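You operate a simulated robot arm through the tools that you are given. There is no shell and no other tool.

You are at the controls of a simulated robot arm. One attempt, no reset.

TASK
Run in the motor on the card, then switch the blue stand off.
Fine: ratio and turns from the run in card; clamped, orange plug in and guard shut before power.

Only the result counts: the job must be done as asked and must still hold three seconds after the hand-in. Knocking over, shifting, dropping, spilling or breaking anything else fails it.

THE ROBOT
A 7-joint arm with a two-finger parallel gripper, fixed in place. Base frame: the origin is at the foot of the arm, x ahead of it, y to its left, z up; the work surface is at about z = 0.786. Readings come in m, degrees, newtons and seconds.
With the tool pointing down near the work surface it reaches from about 0.46 to 0.92 m from the base axis. Its first joint turns from -115.0 to 115.0 degrees. Payload 3.91 kg.
The TCP is the grasp point between the finger pads, 0.03 m short of the fingertips. In the tool frame z runs along the fingers and y along their closing line. Largest opening 0.11 m; finger width 0.02, thickness 0.01; the body of the gripper, 0.048 by 0.112 m, starts 0.055 m behind the TCP.
Orientation is that of the tool frame in the base frame, as a unit quaternion [x, y, z, w]. With the fingers straight down and closing along the base's y, the tool's x points along the base's -x, its y along +y and its z along -z.

THE INTERFACE
- The arm moves only by the tool nudge_tool. Its arguments are lists of equal length, an entry for each row: "travel": the shift along the base's x, y, z in units of 50 mm (1.0 is 50 mm), a list of three; "dr": the turn, a rotation vector about the base's x, y, z in units of 5 degrees (1.0 is 5 degrees), a list of three; "claw": the finger opening in mm, from 0 to 110. In form: {"travel": [[x, y, z], ...], "dr": [[rx, ry, rz], ...], "claw": [claw, ...]}. A call has 1 to 20 rows; each row shifts and turns the commanded pose from where the row before left it. A call with a number of a shift or a turn outside -1 to 1 is refused whole. Each row takes 0.2 s and may step no farther than 0.05 m and 8.6 degrees from the row before; otherwise, or with a gripper value out of range, the whole call is refused. Where a pose cannot be reached the arm comes as near as it can. A force on the tool above 90 N (or 10 N above the force at the start of the call, whichever is more), or a blocked arm, ends the call early, and 0.2 s more pass. The fingers move at their own pace (about 0.153 m/s each) and stop on an object; they squeeze with about 22 N. The grip force told is the motor's: it shows also when the fingers shut on nothing. Time passes only in rows, and 0.2 s behind the last, so rows that do not move let the fingers close. The reply holds the time, the measured pose of the TCP, the force on the tool along the base axes, the opening and the grip force, in the units named above and with some noise, with the torque about the TCP (base axes, N m) and any sound that the robot's microphone picked up.
- Cameras (640 x 400 px; columns grow to the right, rows downward): "scene" is fixed at [0.4007, 0.645, 1.5734]; the picture's right is [-0.91, -0.42, 0.00], its down [-0.29, 0.63, -0.72] and it looks along [0.30, -0.66, -0.69] (base axes); focal length 325 px, centre (320, 200). "wrist" rides on the gripper at [0.072, 0.017, -0.103] in the tool frame; the picture's right is [-0.23, 0.97, 0.00], its down [-0.76, -0.18, -0.62] and it looks along [-0.61, -0.14, 0.78] (tool axes); focal length 222 px, centre (320, 200). There is no depth. A picture from a camera that has moved, and an enlarged one, comes with that camera's place and axes in the base frame and with its lens. The place of the scene camera against the robot may be out by one fixed shift of up to 0.018 m in any direction.
- get_image(camera): a new picture of that camera. It takes no simulated time.
- move_column(by): slides the trunk up (or, below 0, down) by that many m; the arm rides with it, the base frame stays. It gives what a move gives, with no picture.
- close_up(camera, box): a new picture of the part [left, top, right, bottom] of that camera's present view, enlarged. It takes no simulated time.
- finish_job(): hands the job in; it is judged then, once.

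Places have to be worked out from the pictures, the camera data and where the tool is seen. Open the gripper and draw the arm clear of the work before you hand the job in, unless the task says otherwise.

The tools are called after "Request:" by a JSON object that holds its "fn" and its "kwargs". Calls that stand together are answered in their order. nudge_tool: Moves the arm, as the interface text tells. Its arguments: {"type":"object","properties":{"travel":{"type":"array","items":{"type":"array","items":{"type":"number"}}},"dr":{"type":"array","items":{"type":"array","items":{"type":"number"}}},"claw":{"type":"array","items":{"type":"number"}}},"required":["travel","dr","claw"]} The other tools are called the same way: move_column (by) slides the trunk up or down; get_image (camera) takes a picture; close_up (camera, box) takes an enlarged picture of a part of a camera's view; finish_job () hands the job in.

At the start:

```text
time: 0.0
position: [0.625, 0.2313, 1.1674]
tool_rot: [-0.001, 1.0, 0.001, 0.0]
contact_force: [0.9, -0.8, 0.6]
moment: [0.0, -0.01, -0.01]
width: 0.11
grasp_force: 0.0
trunk travel left (down, up): [-0.75, 0.24]
```

scene: 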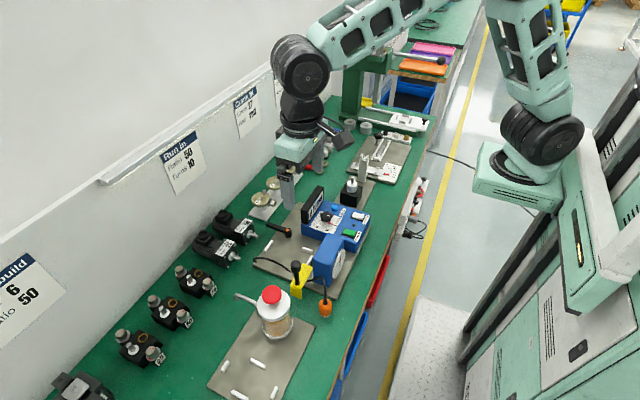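
wrist: 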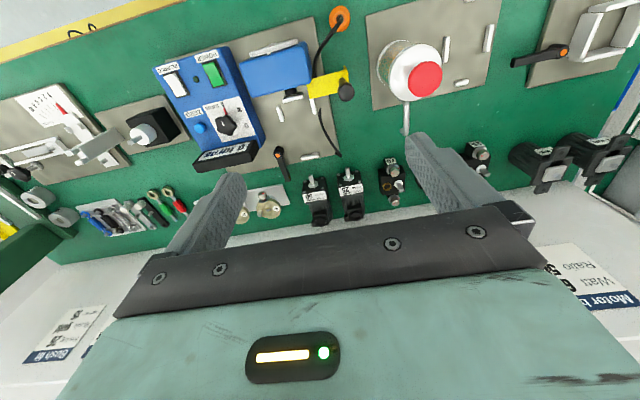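

The scene shows a blue motor stand in the middle with labels and switches. I'll enlarge the cards and the stand to read them.

Request:
{"fn": "close_up", "kwargs": {"camera": "scene", "box": [140, 120, 300, 220]}}

Request:
{"fn": "close_up", "kwargs": {"camera": "scene", "box": [0, 240, 100, 340]}}

Request:
{"fn": "close_up", "kwargs": {"camera": "scene", "box": [240, 170, 400, 330]}}

Request:
{"fn": "close_up", "kwargs": {"camera": "wrist", "box": [140, 20, 380, 180]}}

Request:
{"fn": "close_up", "kwargs": {"camera": "scene", "box": [170, 190, 300, 280]}}

```text
4.00 times, centred on (220, 170) of scene
camera zoom: at [0.4007, 0.645, 1.5734], right [-0.91, -0.42, 0.0], down [-0.29, 0.63, -0.72], along [0.3, -0.66, -0.69], focal length 1300 px, centre (720, 320)
```

zoom: 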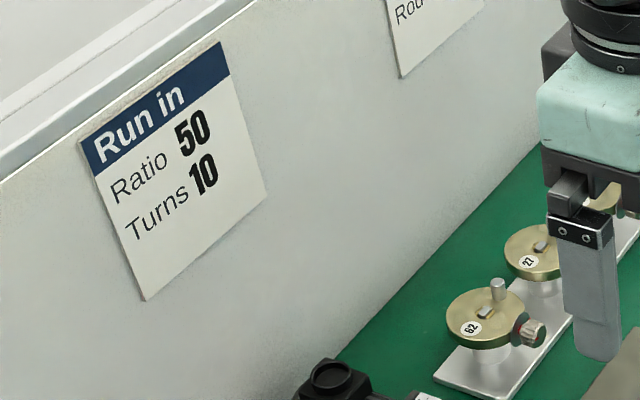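

```text
4.00 times, centred on (50, 290) of scene
camera zoom: at [0.4007, 0.645, 1.5734], right [-0.91, -0.42, 0.0], down [-0.29, 0.63, -0.72], along [0.3, -0.66, -0.69], focal length 1300 px, centre (1400, -160)
```

zoom: 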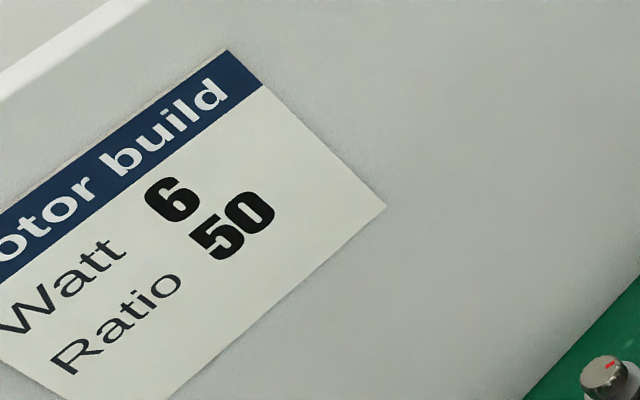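

```text
2.50 times, centred on (320, 250) of scene
camera zoom: at [0.4007, 0.645, 1.5734], right [-0.91, -0.42, 0.0], down [-0.29, 0.63, -0.72], along [0.3, -0.66, -0.69], focal length 812 px, centre (320, 75)
```

zoom: 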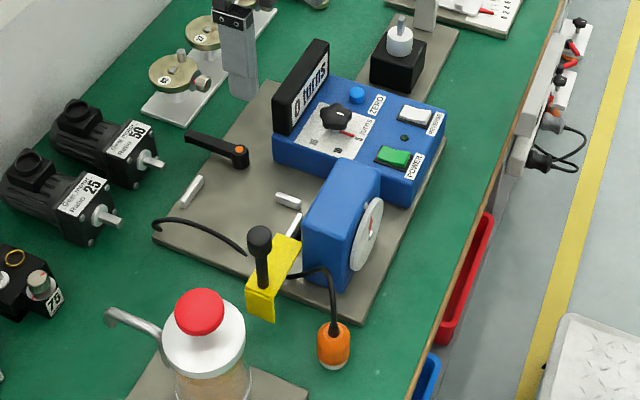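

```text
2.50 times, centred on (260, 100) of wrist
camera zoom: at [0.5538, 0.2487, 1.2711], right [0.23, 0.97, 0.0], down [0.76, -0.18, 0.62], along [0.61, -0.14, -0.78], focal length 555 px, centre (470, 450)
```

zoom: 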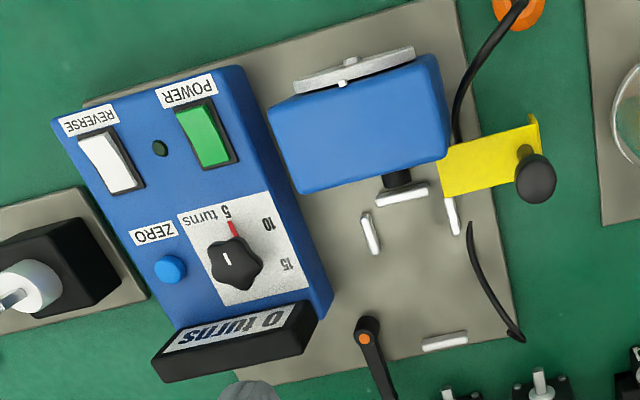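

```text
4.44 times, centred on (235, 235) of scene
camera zoom: at [0.4007, 0.645, 1.5734], right [-0.91, -0.42, 0.0], down [-0.29, 0.63, -0.72], along [0.3, -0.66, -0.69], focal length 1444 px, centre (698, 44)
```

zoom: 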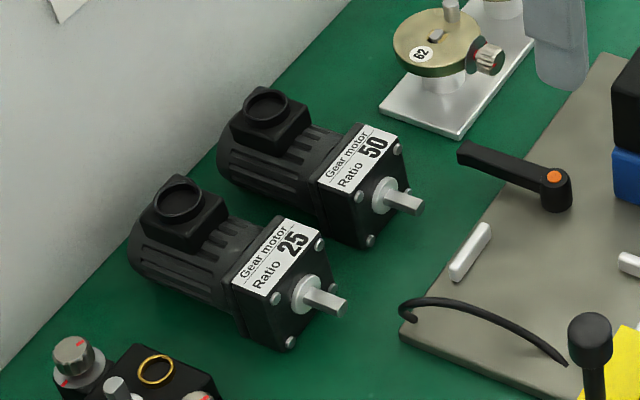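

The run in card reads ratio 50 and 10 turns, and the ratio-50 gear motor is the one of the two nearer the brass dials. I'll enlarge the stand's coupling, guard, plug and lever to see how they work.

Request:
{"fn": "close_up", "kwargs": {"camera": "scene", "box": [250, 220, 370, 320]}}

Request:
{"fn": "close_up", "kwargs": {"camera": "scene", "box": [290, 180, 390, 260]}}

Request:
{"fn": "close_up", "kwargs": {"camera": "wrist", "box": [240, 20, 380, 220]}}

Request:
{"fn": "close_up", "kwargs": {"camera": "wrist", "box": [260, 130, 420, 230]}}

```text
4.00 times, centred on (310, 270) of scene
camera zoom: at [0.4007, 0.645, 1.5734], right [-0.91, -0.42, 0.0], down [-0.29, 0.63, -0.72], along [0.3, -0.66, -0.69], focal length 1300 px, centre (360, -80)
```

zoom: 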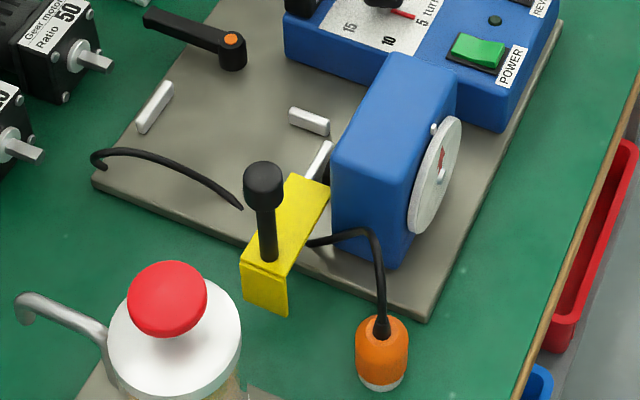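

```text
5.00 times, centred on (340, 220) of scene
camera zoom: at [0.4007, 0.645, 1.5734], right [-0.91, -0.42, 0.0], down [-0.29, 0.63, -0.72], along [0.3, -0.66, -0.69], focal length 1625 px, centre (220, 100)
```

zoom: 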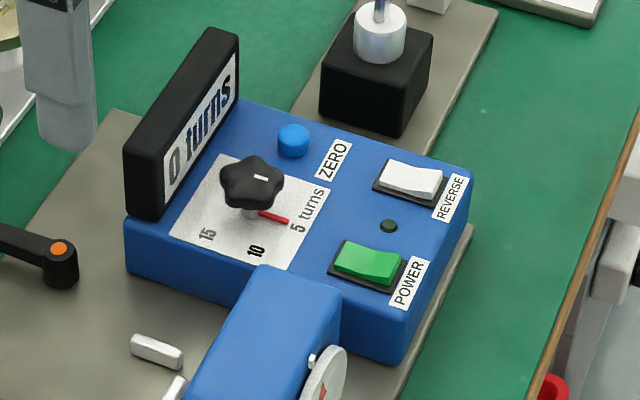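

```text
2.00 times, centred on (310, 120) of wrist
camera zoom: at [0.5538, 0.2487, 1.2711], right [0.23, 0.97, 0.0], down [0.76, -0.18, 0.62], along [0.61, -0.14, -0.78], focal length 444 px, centre (340, 360)
```

zoom: 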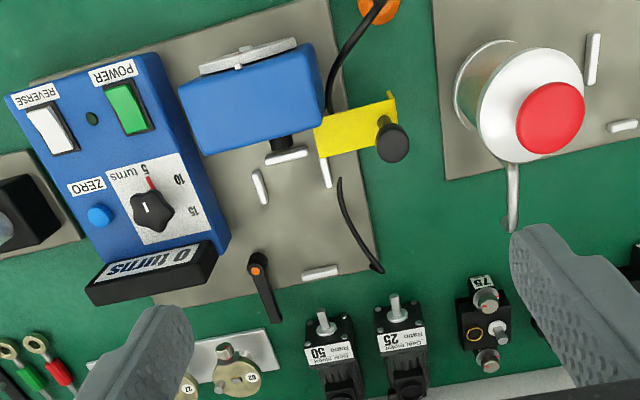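

```text
4.00 times, centred on (340, 180) of wrist
camera zoom: at [0.5538, 0.2487, 1.2711], right [0.23, 0.97, 0.0], down [0.76, -0.18, 0.62], along [0.61, -0.14, -0.78], focal length 888 px, centre (240, 280)
```

zoom: 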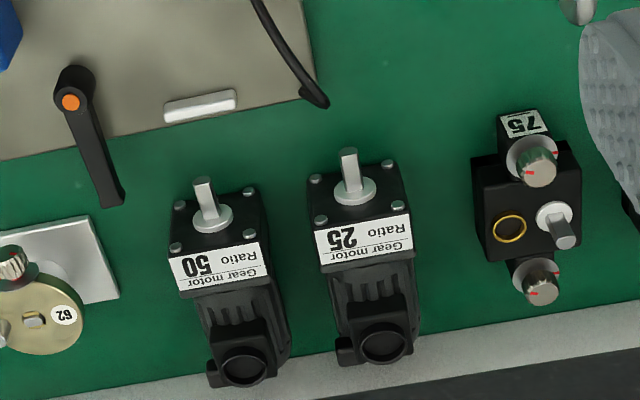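

The pocket on the stand is around x 0.66–0.79 and y 0.14–0.205, in front of the coupling. Ratio-50 motor sits near (0.87, 0.16) with its shaft pointing toward the robot. I'll move the wrist camera lower and closer to see the guard, the clamp lever and the coupling.

Request:
{"fn": "nudge_tool", "kwargs": {"travel": [[-0.48, -0.15, -0.74], [-0.48, -0.15, -0.74], [-0.48, -0.15, -0.74], [-0.48, -0.15, -0.74]], "dr": [[0, 0, 0], [0, 0, 0], [0, 0, 0], [0, 0, 0]], "claw": [110, 110, 110, 110]}}

Request:
{"fn": "get_image", "kwargs": {"camera": "wrist"}}

Request:
{"fn": "get_image", "kwargs": {"camera": "scene"}}

```text
time: 1.0
position: [0.5282, 0.2007, 1.0195]
tool_rot: [0.0, 1.0, 0.0, 0.0]
contact_force: [0.0, 0.1, 0.0]
moment: [0.02, -0.02, 0.01]
width: 0.1097
grasp_force: 0.0
trunk travel left (down, up): [-0.75, 0.24]
```

```text
taken
camera wrist: at [0.4575, 0.2179, 1.1227], right [0.23, 0.97, 0.0], down [0.76, -0.18, 0.62], along [0.61, -0.14, -0.78], focal length 222 px, centre (320, 200)
```

wrist: 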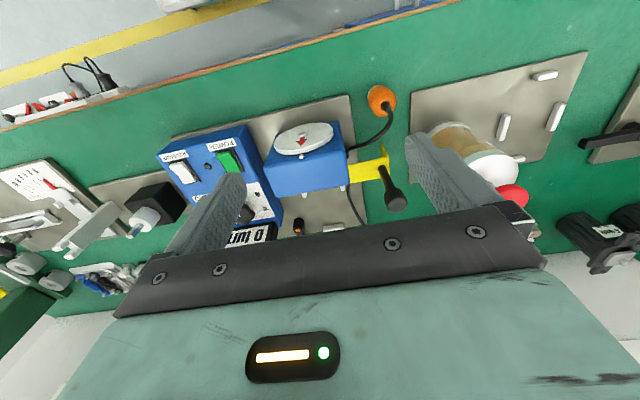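

```text
taken
```

scene: 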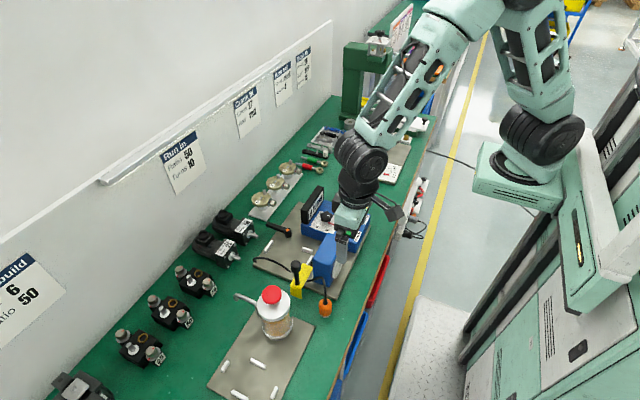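

The view is partly blocked by the gripper in the lower half; I'll enlarge what is visible, since the gear head, guard and plug are seen from the robot's side here.

Request:
{"fn": "close_up", "kwargs": {"camera": "wrist", "box": [240, 70, 430, 240]}}

Request:
{"fn": "close_up", "kwargs": {"camera": "scene", "box": [245, 175, 365, 325]}}

```text
2.35 times, centred on (335, 155) of wrist
camera zoom: at [0.4575, 0.2179, 1.1227], right [0.23, 0.97, 0.0], down [0.76, -0.18, 0.62], along [0.61, -0.14, -0.78], focal length 523 px, centre (285, 306)
```

zoom: 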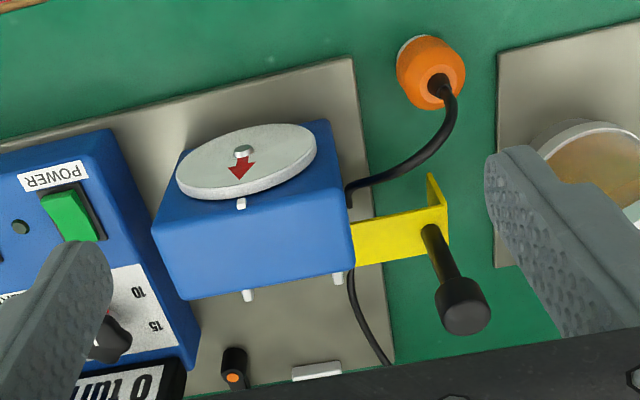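

```text
2.67 times, centred on (305, 250) of scene
camera zoom: at [0.4007, 0.645, 1.5734], right [-0.91, -0.42, 0.0], down [-0.29, 0.63, -0.72], along [0.3, -0.66, -0.69], focal length 867 px, centre (360, 67)
```

zoom: 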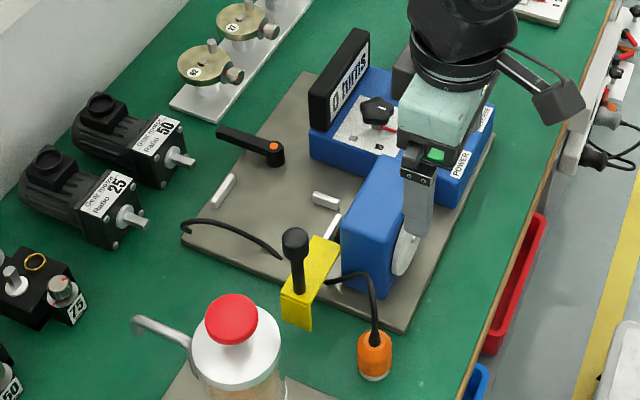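

The guard's black knob triangulates to about (0.64, 0.269, 0.915), and the plug stands upright on the bench. I'll turn the wrist 90° to see the stand from its +y side, keeping the fingers above 0.95.

Request:
{"fn": "nudge_tool", "kwargs": {"travel": [[0.191, -0.01, -0.022], [0.191, -0.01, -0.022], [0.191, -0.01, -0.022], [0.191, -0.01, -0.022], [0.191, -0.01, -0.022], [0.191, -0.01, -0.022], [0.191, -0.01, -0.022], [0.191, -0.01, -0.022], [0.191, -0.01, -0.022], [0.191, -0.01, -0.022], [0.191, -0.01, -0.022], [0.191, -0.01, -0.022], [0.191, -0.01, -0.022], [0.191, -0.01, -0.022], [0.191, -0.01, -0.022], [0.191, -0.01, -0.022], [0.191, -0.01, -0.022], [0.191, -0.01, -0.022]], "dr": [[0, 0, -1], [0, 0, -1], [0, 0, -1], [0, 0, -1], [0, 0, -1], [0, 0, -1], [0, 0, -1], [0, 0, -1], [0, 0, -1], [0, 0, -1], [0, 0, -1], [0, 0, -1], [0, 0, -1], [0, 0, -1], [0, 0, -1], [0, 0, -1], [0, 0, -1], [0, 0, -1]], "claw": [110, 110, 110, 110, 110, 110, 110, 110, 110, 110, 110, 110, 110, 110, 110, 110, 110, 110]}}

Request:
{"fn": "get_image", "kwargs": {"camera": "wrist"}}

```text
time: 4.8
position: [0.7012, 0.1926, 0.9993]
tool_rot: [0.708, 0.706, 0.0, 0.0]
contact_force: [0.0, -0.5, 0.3]
moment: [0.02, -0.02, 0.01]
width: 0.1098
grasp_force: 0.0
trunk travel left (down, up): [-0.75, 0.24]
```

```text
taken
camera wrist: at [0.7193, 0.2651, 1.1023], right [0.97, -0.23, 0.0], down [-0.18, -0.76, 0.62], along [-0.14, -0.61, -0.78], focal length 222 px, centre (320, 200)
```

wrist: 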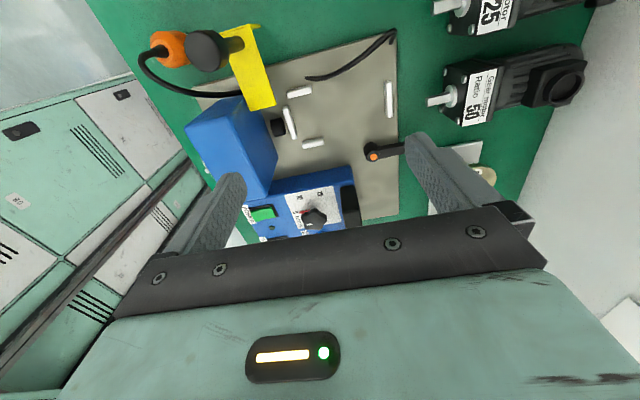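

Request:
{"fn": "close_up", "kwargs": {"camera": "wrist", "box": [130, 10, 410, 185]}}

Request:
{"fn": "close_up", "kwargs": {"camera": "wrist", "box": [400, 0, 600, 125]}}

```text
2.29 times, centred on (270, 98) of wrist
camera zoom: at [0.7193, 0.2651, 1.1023], right [0.97, -0.23, 0.0], down [-0.18, -0.76, 0.62], along [-0.14, -0.61, -0.78], focal length 508 px, centre (434, 434)
```

zoom: 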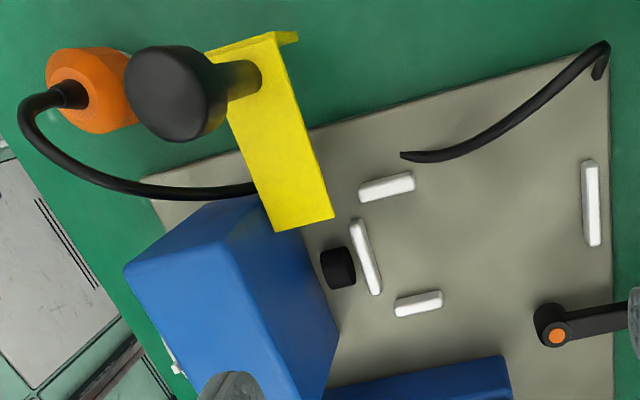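

```text
3.20 times, centred on (500, 62) of wrist
camera zoom: at [0.7193, 0.2651, 1.1023], right [0.97, -0.23, 0.0], down [-0.18, -0.76, 0.62], along [-0.14, -0.61, -0.78], focal length 711 px, centre (-256, 640)
```

zoom: 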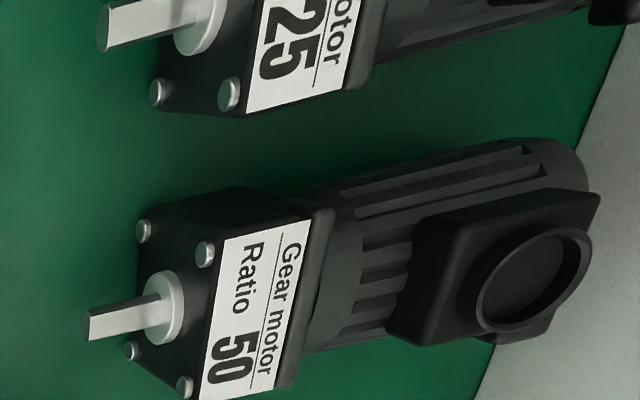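

The clamp lever pivots at about (0.756, 0.107), the pocket is bounded by four white bars, and the guard looks as though it slides along −y over the coupling at about (0.645, 0.174, 0.82). I'll turn a further 90° to look at the coupling from its +x side.

Request:
{"fn": "nudge_tool", "kwargs": {"travel": [[0.03, -0.017, -0.044], [0.03, -0.017, -0.044], [0.03, -0.017, -0.044], [0.03, -0.017, -0.044], [0.03, -0.017, -0.044], [0.03, -0.017, -0.044], [0.03, -0.017, -0.044], [0.03, -0.017, -0.044], [0.03, -0.017, -0.044], [0.03, -0.017, -0.044], [0.03, -0.017, -0.044], [0.03, -0.017, -0.044], [0.03, -0.017, -0.044], [0.03, -0.017, -0.044], [0.03, -0.017, -0.044], [0.03, -0.017, -0.044], [0.03, -0.017, -0.044], [0.03, -0.017, -0.044]], "dr": [[0, 0, -1], [0, 0, -1], [0, 0, -1], [0, 0, -1], [0, 0, -1], [0, 0, -1], [0, 0, -1], [0, 0, -1], [0, 0, -1], [0, 0, -1], [0, 0, -1], [0, 0, -1], [0, 0, -1], [0, 0, -1], [0, 0, -1], [0, 0, -1], [0, 0, -1], [0, 0, -1]], "claw": [110, 110, 110, 110, 110, 110, 110, 110, 110, 110, 110, 110, 110, 110, 110, 110, 110, 110]}}

Request:
{"fn": "get_image", "kwargs": {"camera": "wrist"}}

```text
time: 8.6
position: [0.7283, 0.1766, 0.9615]
tool_rot: [1.0, 0.0, 0.001, 0.0]
contact_force: [0.1, -0.3, -0.4]
moment: [0.04, 0.05, -0.02]
width: 0.11
grasp_force: 0.1
trunk travel left (down, up): [-0.75, 0.24]
```

```text
taken
camera wrist: at [0.8031, 0.1596, 1.0645], right [-0.23, -0.97, 0.0], down [-0.76, 0.18, 0.62], along [-0.61, 0.14, -0.78], focal length 222 px, centre (320, 200)
```

wrist: 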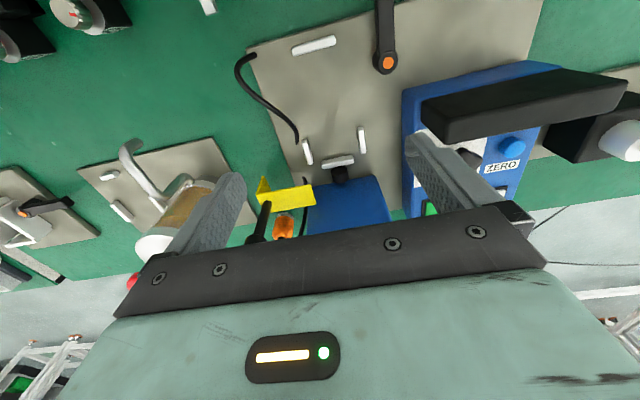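

Request:
{"fn": "close_up", "kwargs": {"camera": "wrist", "box": [230, 120, 410, 235]}}

Request:
{"fn": "close_up", "kwargs": {"camera": "wrist", "box": [230, 0, 550, 200]}}

Request:
{"fn": "close_up", "kwargs": {"camera": "wrist", "box": [290, 130, 390, 200]}}

```text
3.48 times, centred on (320, 178) of wrist
camera zoom: at [0.8031, 0.1596, 1.0645], right [-0.23, -0.97, 0.0], down [-0.76, 0.18, 0.62], along [-0.61, 0.14, -0.78], focal length 773 px, centre (320, 278)
```

zoom: 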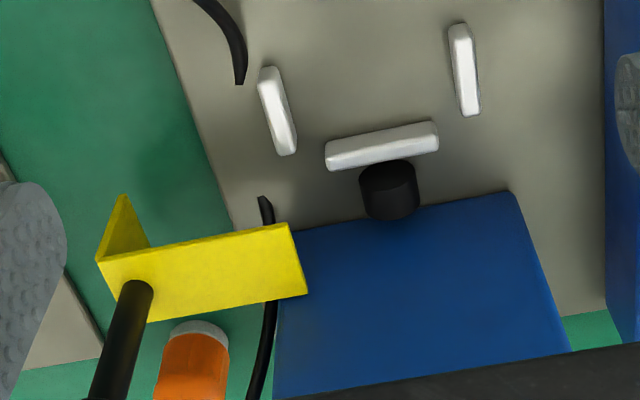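

```text
2.00 times, centred on (390, 100) of wrist
camera zoom: at [0.8031, 0.1596, 1.0645], right [-0.23, -0.97, 0.0], down [-0.76, 0.18, 0.62], along [-0.61, 0.14, -0.78], focal length 444 px, centre (180, 400)
```

zoom: 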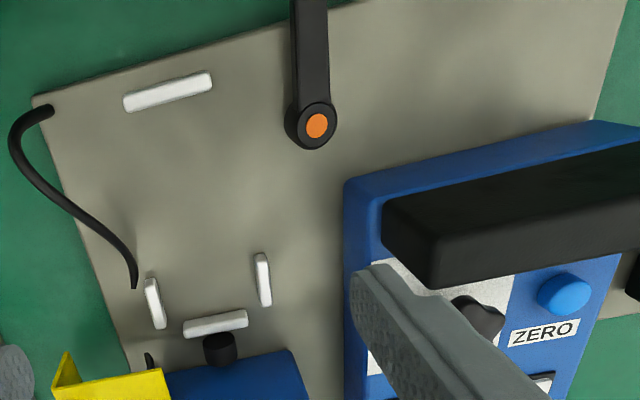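

```text
5.71 times, centred on (340, 165) of wrist
camera zoom: at [0.8031, 0.1596, 1.0645], right [-0.23, -0.97, 0.0], down [-0.76, 0.18, 0.62], along [-0.61, 0.14, -0.78], focal length 1269 px, centre (206, 400)
```

zoom: 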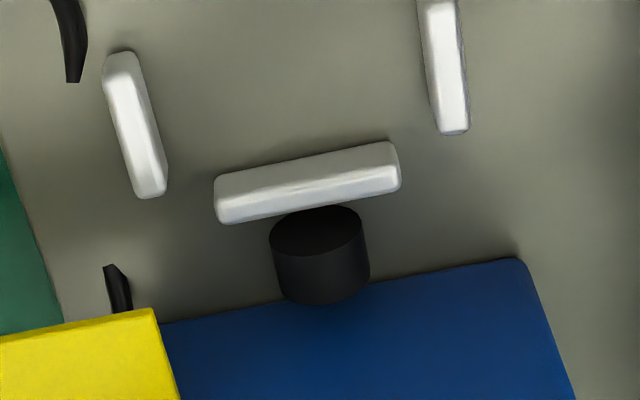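

The coupling is a horizontal black cylinder with its face near x 0.652, y 0.17. I need the motor's length and features, so I'll rise, swing back to the −90° yaw and look at the motors from above.

Request:
{"fn": "nudge_tool", "kwargs": {"travel": [[0.1, 0, 0.4], [0.17, 0.025, 0.2], [0.17, 0.025, 0.1], [0.17, 0.025, 0], [0.17, 0.025, 0], [0.17, 0.025, 0], [0.17, 0.025, 0], [0.17, 0.025, 0], [0.17, 0.025, 0], [0.17, 0.025, 0], [0.17, 0.025, 0], [0.17, 0.025, 0], [0.17, 0.025, 0], [0.17, 0.025, 0], [0.17, 0.025, -0.2], [0.17, 0.025, -0.2], [0.17, 0.025, -0.3], [0.17, 0.025, -0.3]], "dr": [[0, 0, 1], [0, 0, 1], [0, 0, 1], [0, 0, 1], [0, 0, 1], [0, 0, 1], [0, 0, 1], [0, 0, 1], [0, 0, 1], [0, 0, 1], [0, 0, 1], [0, 0, 1], [0, 0, 1], [0, 0, 1], [0, 0, 1], [0, 0, 1], [0, 0, 1], [0, 0, 1]], "claw": [110, 110, 110, 110, 110, 110, 110, 110, 110, 110, 110, 110, 110, 110, 110, 110, 110, 110]}}

Request:
{"fn": "get_image", "kwargs": {"camera": "wrist"}}

```text
time: 12.4
position: [0.871, 0.1929, 0.945]
tool_rot: [0.707, 0.707, 0.0, 0.0]
contact_force: [0.2, -0.3, 0.2]
moment: [0.01, -0.01, 0.0]
width: 0.1099
grasp_force: 0.0
out of reach, approached as far as the arm can: row 18
trunk travel left (down, up): [-0.75, 0.24]
```

```text
taken
camera wrist: at [0.8886, 0.2649, 1.0478], right [0.97, -0.23, 0.0], down [-0.18, -0.76, 0.62], along [-0.14, -0.61, -0.78], focal length 222 px, centre (320, 200)
```

wrist: 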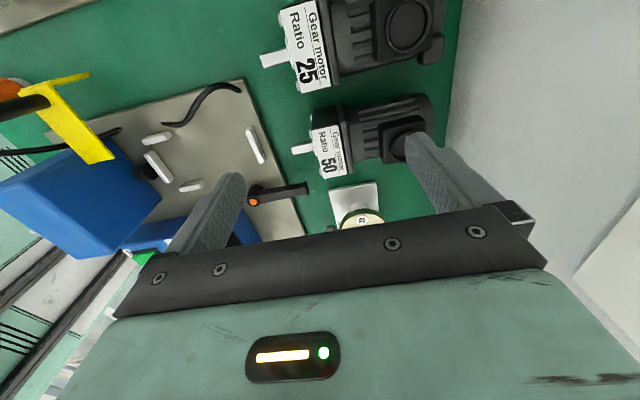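

The arm hit its reach limit around 0.89 m radius at this height, which is fine for viewing. I'll enlarge the motors, the lever and the pocket.

Request:
{"fn": "close_up", "kwargs": {"camera": "wrist", "box": [240, 0, 460, 230]}}

Request:
{"fn": "close_up", "kwargs": {"camera": "wrist", "box": [280, 70, 440, 210]}}

Request:
{"fn": "close_up", "kwargs": {"camera": "wrist", "box": [100, 70, 320, 240]}}

```text
1.74 times, centred on (350, 115) of wrist
camera zoom: at [0.8886, 0.2649, 1.0478], right [0.97, -0.23, 0.0], down [-0.18, -0.76, 0.62], along [-0.14, -0.61, -0.78], focal length 386 px, centre (268, 348)
```

zoom: 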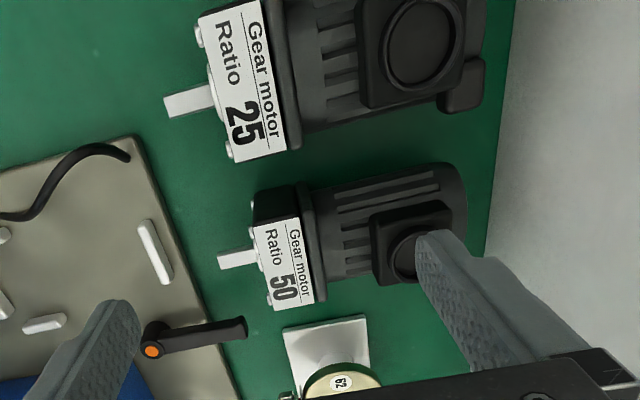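

```text
2.86 times, centred on (360, 140) of wrist
camera zoom: at [0.8886, 0.2649, 1.0478], right [0.97, -0.23, 0.0], down [-0.18, -0.76, 0.62], along [-0.14, -0.61, -0.78], focal length 635 px, centre (206, 371)
```

zoom: 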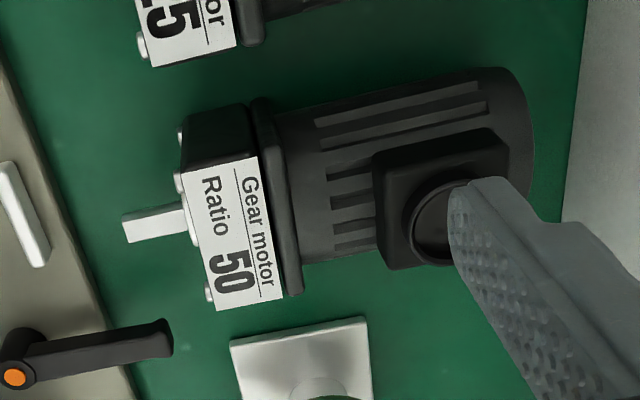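

```text
2.35 times, centred on (210, 155) of wrist
camera zoom: at [0.8886, 0.2649, 1.0478], right [0.97, -0.23, 0.0], down [-0.18, -0.76, 0.62], along [-0.14, -0.61, -0.78], focal length 523 px, centre (579, 306)
```

zoom: 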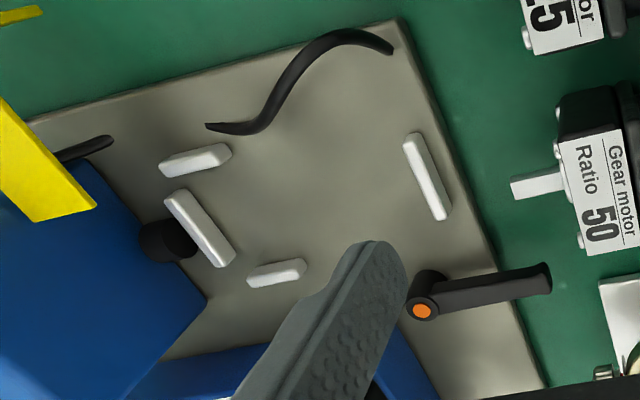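

The motor measures about 117 mm from flange to rear and 57 mm wide, and the pocket about 123 × 61 mm, so it looks like a drop-in seat. I'd like a lower side view of the coupling and bars to check heights, so I'll tilt the tool 45° to look sideways at the pocket.

Request:
{"fn": "nudge_tool", "kwargs": {"travel": [[-0.2, 0.095, 0.03], [-0.2, 0.095, 0.03], [-0.2, 0.095, 0.03], [-0.2, 0.095, 0.03], [-0.2, 0.095, 0.03], [-0.2, 0.095, 0.03], [-0.2, 0.095, 0.03], [-0.2, 0.095, 0.03], [-0.2, 0.095, 0.03]], "dr": [[-1, 0, 0], [-1, 0, 0], [-1, 0, 0], [-1, 0, 0], [-1, 0, 0], [-1, 0, 0], [-1, 0, 0], [-1, 0, 0], [-1, 0, 0]], "claw": [110, 110, 110, 110, 110, 110, 110, 110, 110]}}

Request:
{"fn": "get_image", "kwargs": {"camera": "wrist"}}

```text
time: 14.4
position: [0.7523, 0.22, 0.9631]
tool_rot: [0.654, 0.653, -0.271, 0.27]
contact_force: [0.1, 0.1, 0.1]
moment: [-0.01, 0.0, -0.01]
width: 0.1101
grasp_force: 0.0
out of reach, approached as far as the arm can: row 3, 4, 6, 7, 9
trunk travel left (down, up): [-0.75, 0.24]
```

```text
taken
camera wrist: at [0.7713, 0.3435, 0.985], right [0.97, -0.16, 0.16], down [-0.18, -0.1, 0.98], along [-0.14, -0.98, -0.12], focal length 222 px, centre (320, 200)
```

wrist: 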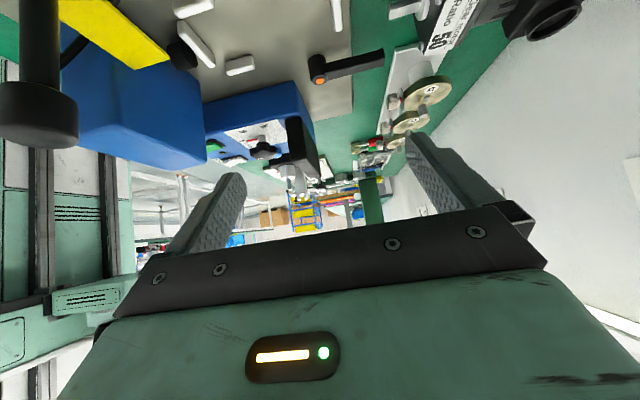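

This is an upside-down side view, with the coupling and bars at the top. I'll enlarge that part and the lever.

Request:
{"fn": "close_up", "kwargs": {"camera": "wrist", "box": [80, 0, 280, 120]}}

Request:
{"fn": "close_up", "kwargs": {"camera": "wrist", "box": [200, 0, 400, 200]}}

```text
3.20 times, centred on (180, 60) of wrist
camera zoom: at [0.7713, 0.3435, 0.985], right [0.97, -0.16, 0.16], down [-0.18, -0.1, 0.98], along [-0.14, -0.98, -0.12], focal length 711 px, centre (768, 648)
```

zoom: 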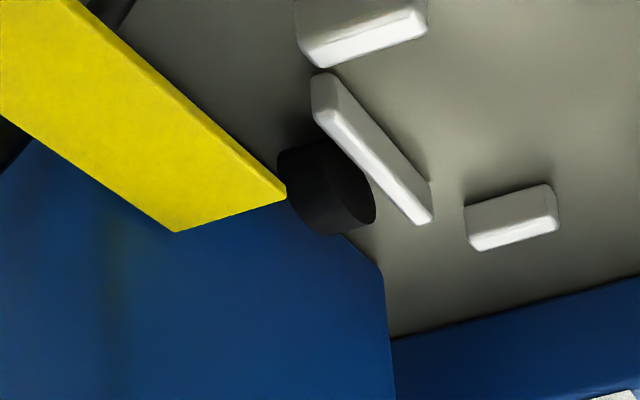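

```text
2.00 times, centred on (300, 100) of wrist
camera zoom: at [0.7713, 0.3435, 0.985], right [0.97, -0.16, 0.16], down [-0.18, -0.1, 0.98], along [-0.14, -0.98, -0.12], focal length 444 px, centre (360, 400)
```

zoom: 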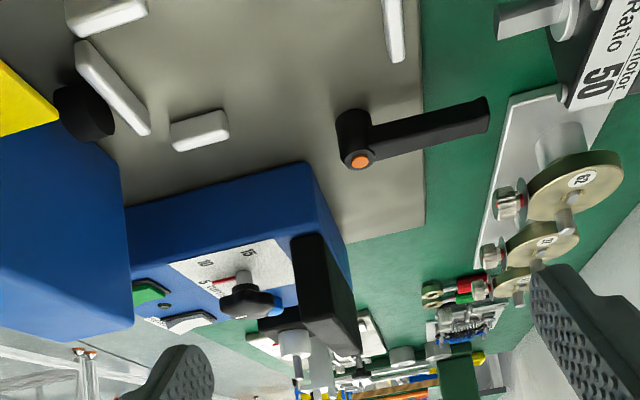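

I'll zoom further on the coupling and near bar to fix their heights.

Request:
{"fn": "close_up", "kwargs": {"camera": "wrist", "box": [150, 10, 230, 80]}}

Request:
{"fn": "close_up", "kwargs": {"camera": "wrist", "box": [290, 30, 400, 100]}}

Request:
{"fn": "close_up", "kwargs": {"camera": "wrist", "box": [200, 80, 330, 190]}}

```text
5.71 times, centred on (190, 45) of wrist
camera zoom: at [0.7713, 0.3435, 0.985], right [0.97, -0.16, 0.16], down [-0.18, -0.1, 0.98], along [-0.14, -0.98, -0.12], focal length 1269 px, centre (1063, 1086)
```

zoom: 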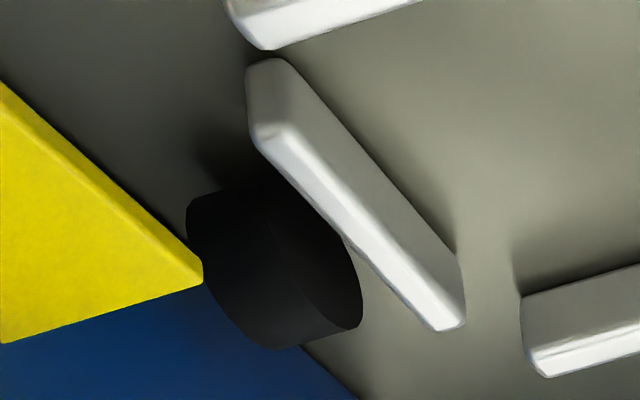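

```text
5.71 times, centred on (345, 65) of wrist
camera zoom: at [0.7713, 0.3435, 0.985], right [0.97, -0.16, 0.16], down [-0.18, -0.1, 0.98], along [-0.14, -0.98, -0.12], focal length 1269 px, centre (177, 971)
```

zoom: 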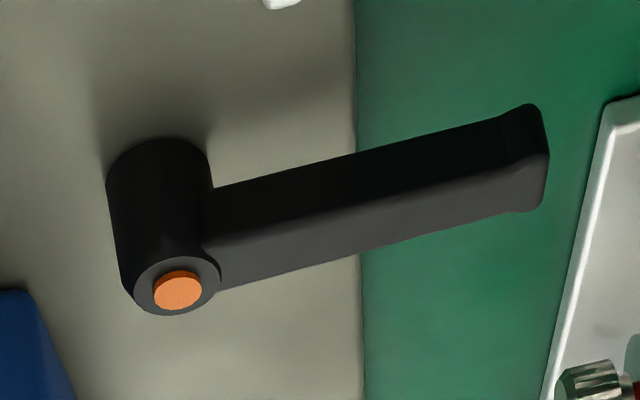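

```text
3.64 times, centred on (265, 135) of wrist
camera zoom: at [0.7713, 0.3435, 0.985], right [0.97, -0.16, 0.16], down [-0.18, -0.1, 0.98], along [-0.14, -0.98, -0.12], focal length 808 px, centre (520, 436)
```

zoom: 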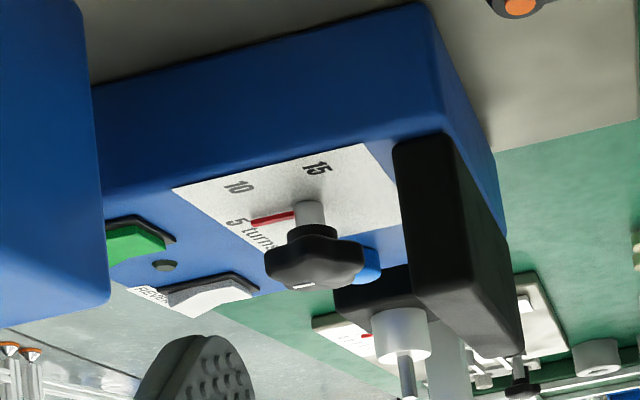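

The drop-in fit still looks the most plausible, and I'll check forces while lowering. Now I'll bring the tool back upright at a safe height before turning to the straight-ahead yaw.

Request:
{"fn": "nudge_tool", "kwargs": {"travel": [[0.0, -0.06, 0.1], [0.0, -0.06, 0.1], [0.0, -0.06, 0.1], [0.0, -0.06, 0.1], [0.0, -0.06, 0.1], [0.0, -0.06, 0.1], [0.0, -0.06, 0.1], [0.0, -0.06, 0.1], [0.0, -0.06, 0.1]], "dr": [[1, 0, 0], [1, 0, 0], [1, 0, 0], [1, 0, 0], [1, 0, 0], [1, 0, 0], [1, 0, 0], [1, 0, 0], [1, 0, 0]], "claw": [110, 110, 110, 110, 110, 110, 110, 110, 110]}}

```text
time: 16.4
position: [0.8355, 0.253, 1.008]
tool_rot: [0.707, 0.707, 0.0, -0.001]
contact_force: [0.3, 0.0, -0.3]
moment: [0.0, 0.02, 0.0]
width: 0.11
grasp_force: 0.0
out of reach, approached as far as the arm can: row 1, 2, 3, 4, 5, 6, 7, 8, 9
trunk travel left (down, up): [-0.75, 0.24]
```

The reading differs from where I expected the command to be; I'll send zero-motion rows to see where the pose settles.

Request:
{"fn": "nudge_tool", "kwargs": {"travel": [[0, 0, 0], [0, 0, 0]], "dr": [[0, 0, 0], [0, 0, 0]], "claw": [110, 110]}}

Request:
{"fn": "get_image", "kwargs": {"camera": "scene"}}

```text
time: 17.0
position: [0.8363, 0.2532, 1.0072]
tool_rot: [0.707, 0.707, 0.0, -0.001]
contact_force: [0.6, 0.2, 0.2]
moment: [0.02, -0.01, -0.01]
width: 0.11
grasp_force: 0.0
trunk travel left (down, up): [-0.75, 0.24]
```

```text
taken
```

scene: 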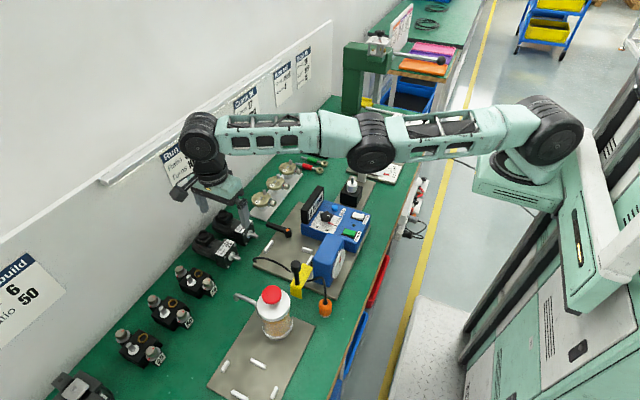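

The arm was stretched to its limit and the command is now clipped to the actual pose. I'll turn back to yaw 0 while pulling in to about (0.80, 0.161, 0.98) and narrowing the fingers to 76 mm.

Request:
{"fn": "nudge_tool", "kwargs": {"travel": [[-0.04, -0.102, -0.03], [-0.04, -0.102, -0.03], [-0.04, -0.102, -0.03], [-0.04, -0.102, -0.03], [-0.04, -0.102, -0.03], [-0.04, -0.102, -0.03], [-0.04, -0.102, -0.03], [-0.04, -0.102, -0.03], [-0.04, -0.102, -0.03], [-0.04, -0.102, -0.03], [-0.04, -0.102, -0.03], [-0.04, -0.102, -0.03], [-0.04, -0.102, -0.03], [-0.04, -0.102, -0.03], [-0.04, -0.102, -0.03], [-0.04, -0.102, -0.03], [-0.04, -0.102, -0.03], [-0.04, -0.102, -0.03]], "dr": [[0, 0, 1], [0, 0, 1], [0, 0, 1], [0, 0, 1], [0, 0, 1], [0, 0, 1], [0, 0, 1], [0, 0, 1], [0, 0, 1], [0, 0, 1], [0, 0, 1], [0, 0, 1], [0, 0, 1], [0, 0, 1], [0, 0, 1], [0, 0, 1], [0, 0, 1], [0, 0, 1]], "claw": [110, 110, 110, 110, 110, 110, 110, 110, 100, 100, 90, 90, 80, 80, 76, 76, 76, 76]}}

Request:
{"fn": "get_image", "kwargs": {"camera": "wrist"}}

```text
time: 20.8
position: [0.8681, 0.1985, 0.9833]
tool_rot: [-0.001, 1.0, 0.001, -0.001]
contact_force: [0.1, 0.1, -0.3]
moment: [-0.03, -0.03, -0.03]
width: 0.076
grasp_force: 0.1
out of reach, approached as far as the arm can: row 1, 2, 3, 4, 5, 6, 7, 8, 9, 10, 11, 12, 13, 14, 15, 16, 17, 18
trunk travel left (down, up): [-0.75, 0.24]
```

```text
taken
camera wrist: at [0.7959, 0.2153, 1.0868], right [0.23, 0.97, 0.0], down [0.76, -0.18, 0.62], along [0.61, -0.14, -0.78], focal length 222 px, centre (320, 200)
```

wrist: 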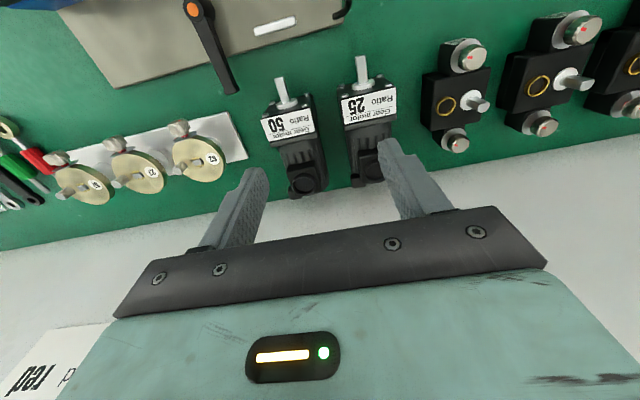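

The solver seems stuck at the stretched-out arm and overshot outward. I'll pull back in −x step by step and check.

Request:
{"fn": "nudge_tool", "kwargs": {"travel": [[-0.5, -0.2, 0], [-0.5, -0.2, 0]], "dr": [[0, 0, 0], [0, 0, 0]], "claw": [76, 76]}}

```text
time: 21.4
position: [0.8666, 0.2005, 0.9837]
tool_rot: [0.0, 1.0, 0.0, -0.001]
contact_force: [0.5, 1.1, 1.1]
moment: [0.02, 0.0, 0.0]
width: 0.0759
grasp_force: 0.1
out of reach, approached as far as the arm can: row 1, 2
trunk travel left (down, up): [-0.75, 0.24]
```

The arm is at its singular straight pose. I'll try one larger inward step to let the solver bend the elbow.

Request:
{"fn": "nudge_tool", "kwargs": {"travel": [[-0.97, -0.2, 0]], "dr": [[0, 0, 0]], "claw": [76]}}

```text
time: 21.8
position: [0.8629, 0.2064, 0.985]
tool_rot: [0.001, 1.0, 0.001, 0.0]
contact_force: [0.0, -0.3, 0.5]
moment: [-0.01, -0.04, 0.0]
width: 0.0763
grasp_force: 0.1
out of reach, approached as far as the arm can: row 1
trunk travel left (down, up): [-0.75, 0.24]
```

No inward motion that way. I'll try moving straight down a little, where the reach grows, with the fingertips still above the motors.

Request:
{"fn": "nudge_tool", "kwargs": {"travel": [[0, 0, -0.5], [0, 0, -0.5]], "dr": [[0, 0, 0], [0, 0, 0]], "claw": [76, 76]}}

```text
time: 22.4
position: [0.8645, 0.2052, 0.9343]
tool_rot: [0.0, 1.0, 0.0, 0.001]
contact_force: [-0.1, -0.2, -0.2]
moment: [0.03, -0.03, -0.01]
width: 0.0762
grasp_force: 0.1
trunk travel left (down, up): [-0.75, 0.24]
```

That worked: it is inside the workspace again at z 0.934. Now I'll move inward to (0.80, 0.161), staying at this height over the motors' shafts.

Request:
{"fn": "nudge_tool", "kwargs": {"travel": [[-0.4, -0.1, 0.05], [-0.4, -0.2, 0.05], [-0.4, -0.3, 0.05], [-0.1, -0.28, 0.05]], "dr": [[0, 0, 0], [0, 0, 0], [0, 0, 0], [0, 0, 0]], "claw": [76, 76, 76, 76]}}

Request:
{"fn": "get_image", "kwargs": {"camera": "wrist"}}

```text
time: 23.4
position: [0.8696, 0.1927, 0.9381]
tool_rot: [0.0, 1.0, 0.0, 0.0]
contact_force: [0.9, 0.2, -0.3]
moment: [-0.02, -0.01, 0.0]
width: 0.0758
grasp_force: 0.0
out of reach, approached as far as the arm can: row 1, 2, 3, 4
trunk travel left (down, up): [-0.75, 0.24]
```

```text
taken
camera wrist: at [0.7985, 0.2092, 1.0419], right [0.23, 0.97, 0.0], down [0.76, -0.18, 0.62], along [0.61, -0.14, -0.78], focal length 222 px, centre (320, 200)
```

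wrist: 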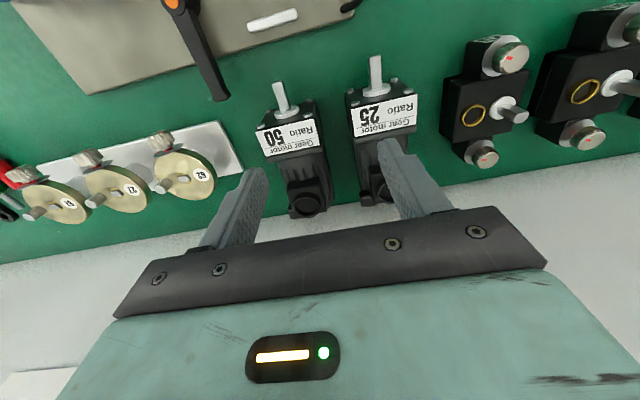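

Radial motion still sticks, so the arm is close to straight. I'll look at the scene to judge how the arm is bent before choosing how to free it.

Request:
{"fn": "get_image", "kwargs": {"camera": "scene"}}

```text
taken
```

scene: 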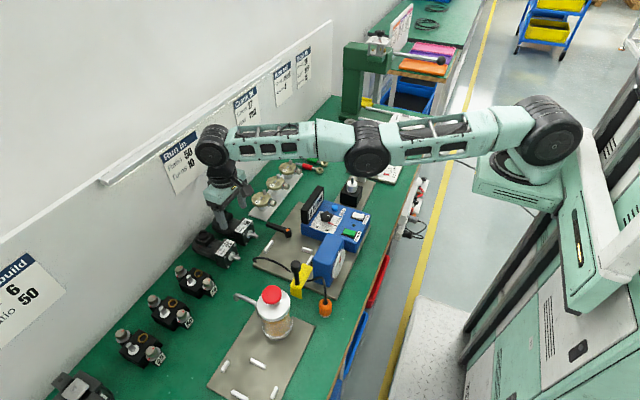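

In the picture the elbow sits slightly below the shoulder–wrist line, so the arm has flipped near its singular pose. I'll slide sideways along the boundary so the fingers straddle the ratio‑50 motor in y, then descend slightly inward, which should bend the elbow upward.

Request:
{"fn": "nudge_tool", "kwargs": {"travel": [[0.06, -0.31, 0], [0.06, -0.31, 0], [0, 0, -0.2]], "dr": [[0, 0, 0], [0, 0, 0], [0, 0, 0]], "claw": [76, 76, 76]}}

Request:
{"fn": "get_image", "kwargs": {"camera": "wrist"}}

```text
time: 24.2
position: [0.881, 0.165, 0.9289]
tool_rot: [0.0, 1.0, 0.0, 0.0]
contact_force: [0.1, -0.1, 0.1]
moment: [0.03, -0.01, -0.04]
width: 0.0762
grasp_force: 0.1
out of reach, approached as far as the arm can: row 1, 2
trunk travel left (down, up): [-0.75, 0.24]
```

```text
taken
camera wrist: at [0.81, 0.1824, 1.0318], right [0.23, 0.97, 0.0], down [0.76, -0.18, 0.62], along [0.61, -0.14, -0.78], focal length 222 px, centre (320, 200)
```

wrist: 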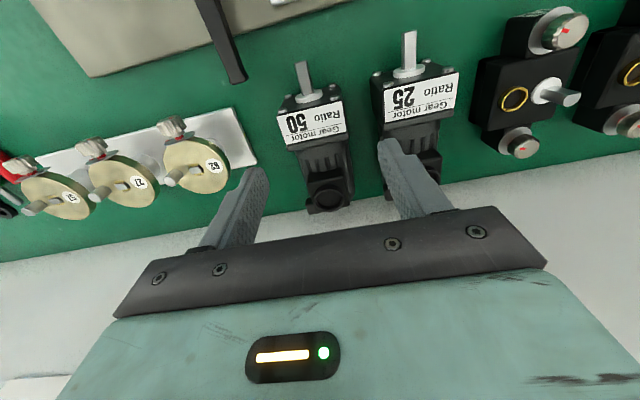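

The radius crept out to 0.896. I'll test a small down-and-inward chord.

Request:
{"fn": "nudge_tool", "kwargs": {"travel": [[-0.12, -0.03, -0.35], [-0.12, -0.03, -0.35]], "dr": [[0, 0, 0], [0, 0, 0]], "claw": [76, 76]}}

```text
time: 24.8
position: [0.8758, 0.1671, 0.8942]
tool_rot: [0.0, 1.0, 0.0, -0.002]
contact_force: [-0.1, -0.9, 0.9]
moment: [-0.03, -0.03, 0.03]
width: 0.0757
grasp_force: 0.2
out of reach, approached as far as the arm can: row 1, 2
trunk travel left (down, up): [-0.75, 0.24]
```

The position errors suggest a joint limit rather than reach. I'll look closely at the arm's shape in the scene.

Request:
{"fn": "close_up", "kwargs": {"camera": "scene", "box": [170, 60, 620, 260]}}

```text
1.42 times, centred on (395, 160) of scene
camera zoom: at [0.4007, 0.645, 1.5734], right [-0.91, -0.42, 0.0], down [-0.29, 0.63, -0.72], along [0.3, -0.66, -0.69], focal length 462 px, centre (213, 257)
```

zoom: 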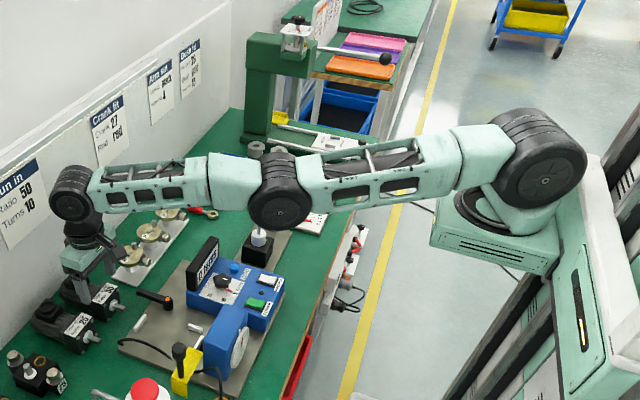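

The elbow is just below straight. Descending further at this radius, straddling the motor where I need to be anyway, should straighten it and then bend it the right way; first I'll correct y and drop slightly.

Request:
{"fn": "nudge_tool", "kwargs": {"travel": [[0.0, -0.11, 0], [0, 0, -0.2]], "dr": [[0, 0, 0], [0, 0, 0]], "claw": [76, 76]}}

Request:
{"fn": "get_image", "kwargs": {"camera": "wrist"}}

Request:
{"fn": "close_up", "kwargs": {"camera": "scene", "box": [170, 160, 290, 280]}}

```text
time: 25.4
position: [0.8778, 0.1615, 0.883]
tool_rot: [0.0, 1.0, -0.001, -0.002]
contact_force: [0.9, -0.1, -0.6]
moment: [0.03, -0.01, 0.03]
width: 0.0761
grasp_force: 0.1
trunk travel left (down, up): [-0.75, 0.24]
```

```text
taken
camera wrist: at [0.807, 0.1791, 0.9869], right [0.23, 0.97, 0.0], down [0.76, -0.18, 0.62], along [0.6, -0.14, -0.78], focal length 222 px, centre (320, 200)
```

wrist: 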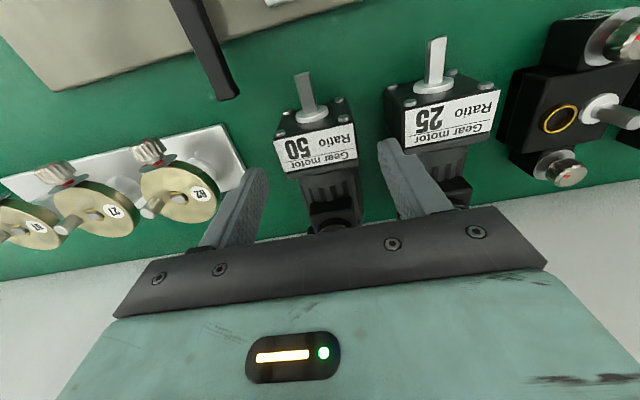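

```text
3.33 times, centred on (230, 220) of scene
camera zoom: at [0.4007, 0.645, 1.5734], right [-0.91, -0.42, 0.0], down [-0.29, 0.63, -0.72], along [0.3, -0.66, -0.69], focal length 1083 px, centre (620, 133)
```

zoom: 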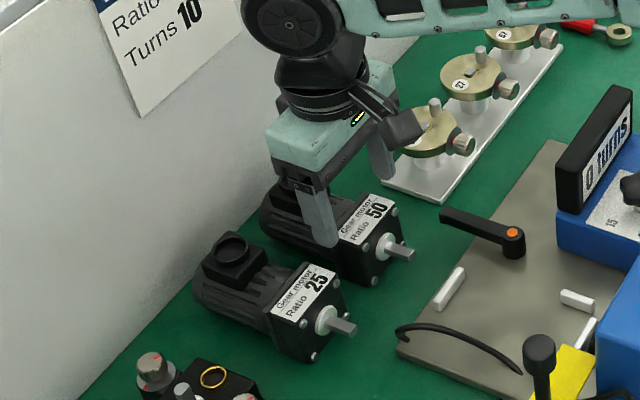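

The fingers straddle the ratio‑50 gearbox and vertical motion works. I'll descend to about z 0.835 in small rows.

Request:
{"fn": "nudge_tool", "kwargs": {"travel": [[0, 0, -0.24], [0, 0, -0.24], [0, 0, -0.24], [0, 0, -0.24]], "dr": [[0, 0, 0], [0, 0, 0], [0, 0, 0], [0, 0, 0]], "claw": [76, 76, 76, 76]}}

Request:
{"fn": "get_image", "kwargs": {"camera": "wrist"}}

```text
time: 26.4
position: [0.8737, 0.1594, 0.8364]
tool_rot: [0.0, 1.0, 0.0, 0.0]
contact_force: [-0.5, 0.1, 0.3]
moment: [-0.02, 0.0, -0.04]
width: 0.0761
grasp_force: 0.1
out of reach, approached as far as the arm can: row 3
trunk travel left (down, up): [-0.75, 0.24]
```

```text
taken
camera wrist: at [0.8023, 0.1775, 0.9391], right [0.23, 0.97, 0.0], down [0.76, -0.18, 0.62], along [0.61, -0.14, -0.78], focal length 222 px, centre (320, 200)
```

wrist: 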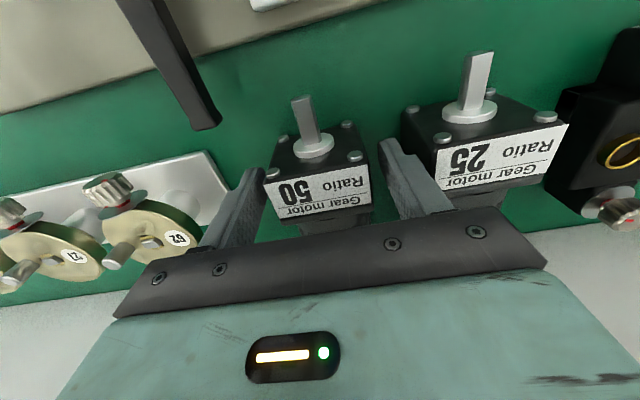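

The gearbox is centred between the fingers at (0.874, 0.159, 0.836). I'll close on it.

Request:
{"fn": "nudge_tool", "kwargs": {"travel": [[0, 0.03, 0], [0, 0, 0], [0, 0, 0], [0, 0, 0]], "dr": [[0, 0, 0], [0, 0, 0], [0, 0, 0], [0, 0, 0]], "claw": [66, 45, 40, 40]}}

Request:
{"fn": "get_image", "kwargs": {"camera": "wrist"}}

```text
time: 27.4
position: [0.874, 0.1615, 0.8361]
tool_rot: [0.0, 1.0, -0.001, 0.0]
contact_force: [-1.9, -3.0, 3.2]
moment: [-0.13, -0.44, -0.3]
width: 0.0601
grasp_force: 22.1
trunk travel left (down, up): [-0.75, 0.24]
```

```text
taken
camera wrist: at [0.8026, 0.1779, 0.9391], right [0.23, 0.97, 0.0], down [0.76, -0.18, 0.62], along [0.61, -0.14, -0.78], focal length 222 px, centre (320, 200)
```

wrist: 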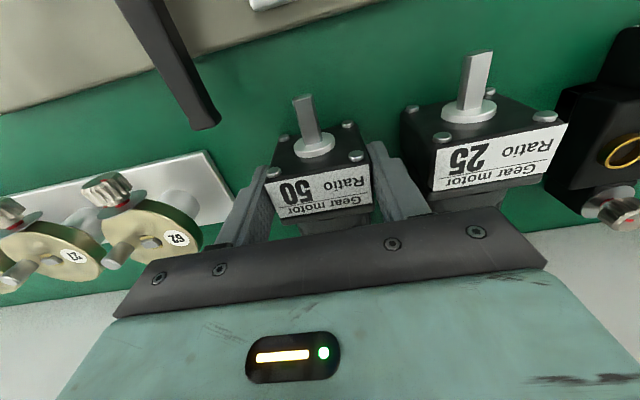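

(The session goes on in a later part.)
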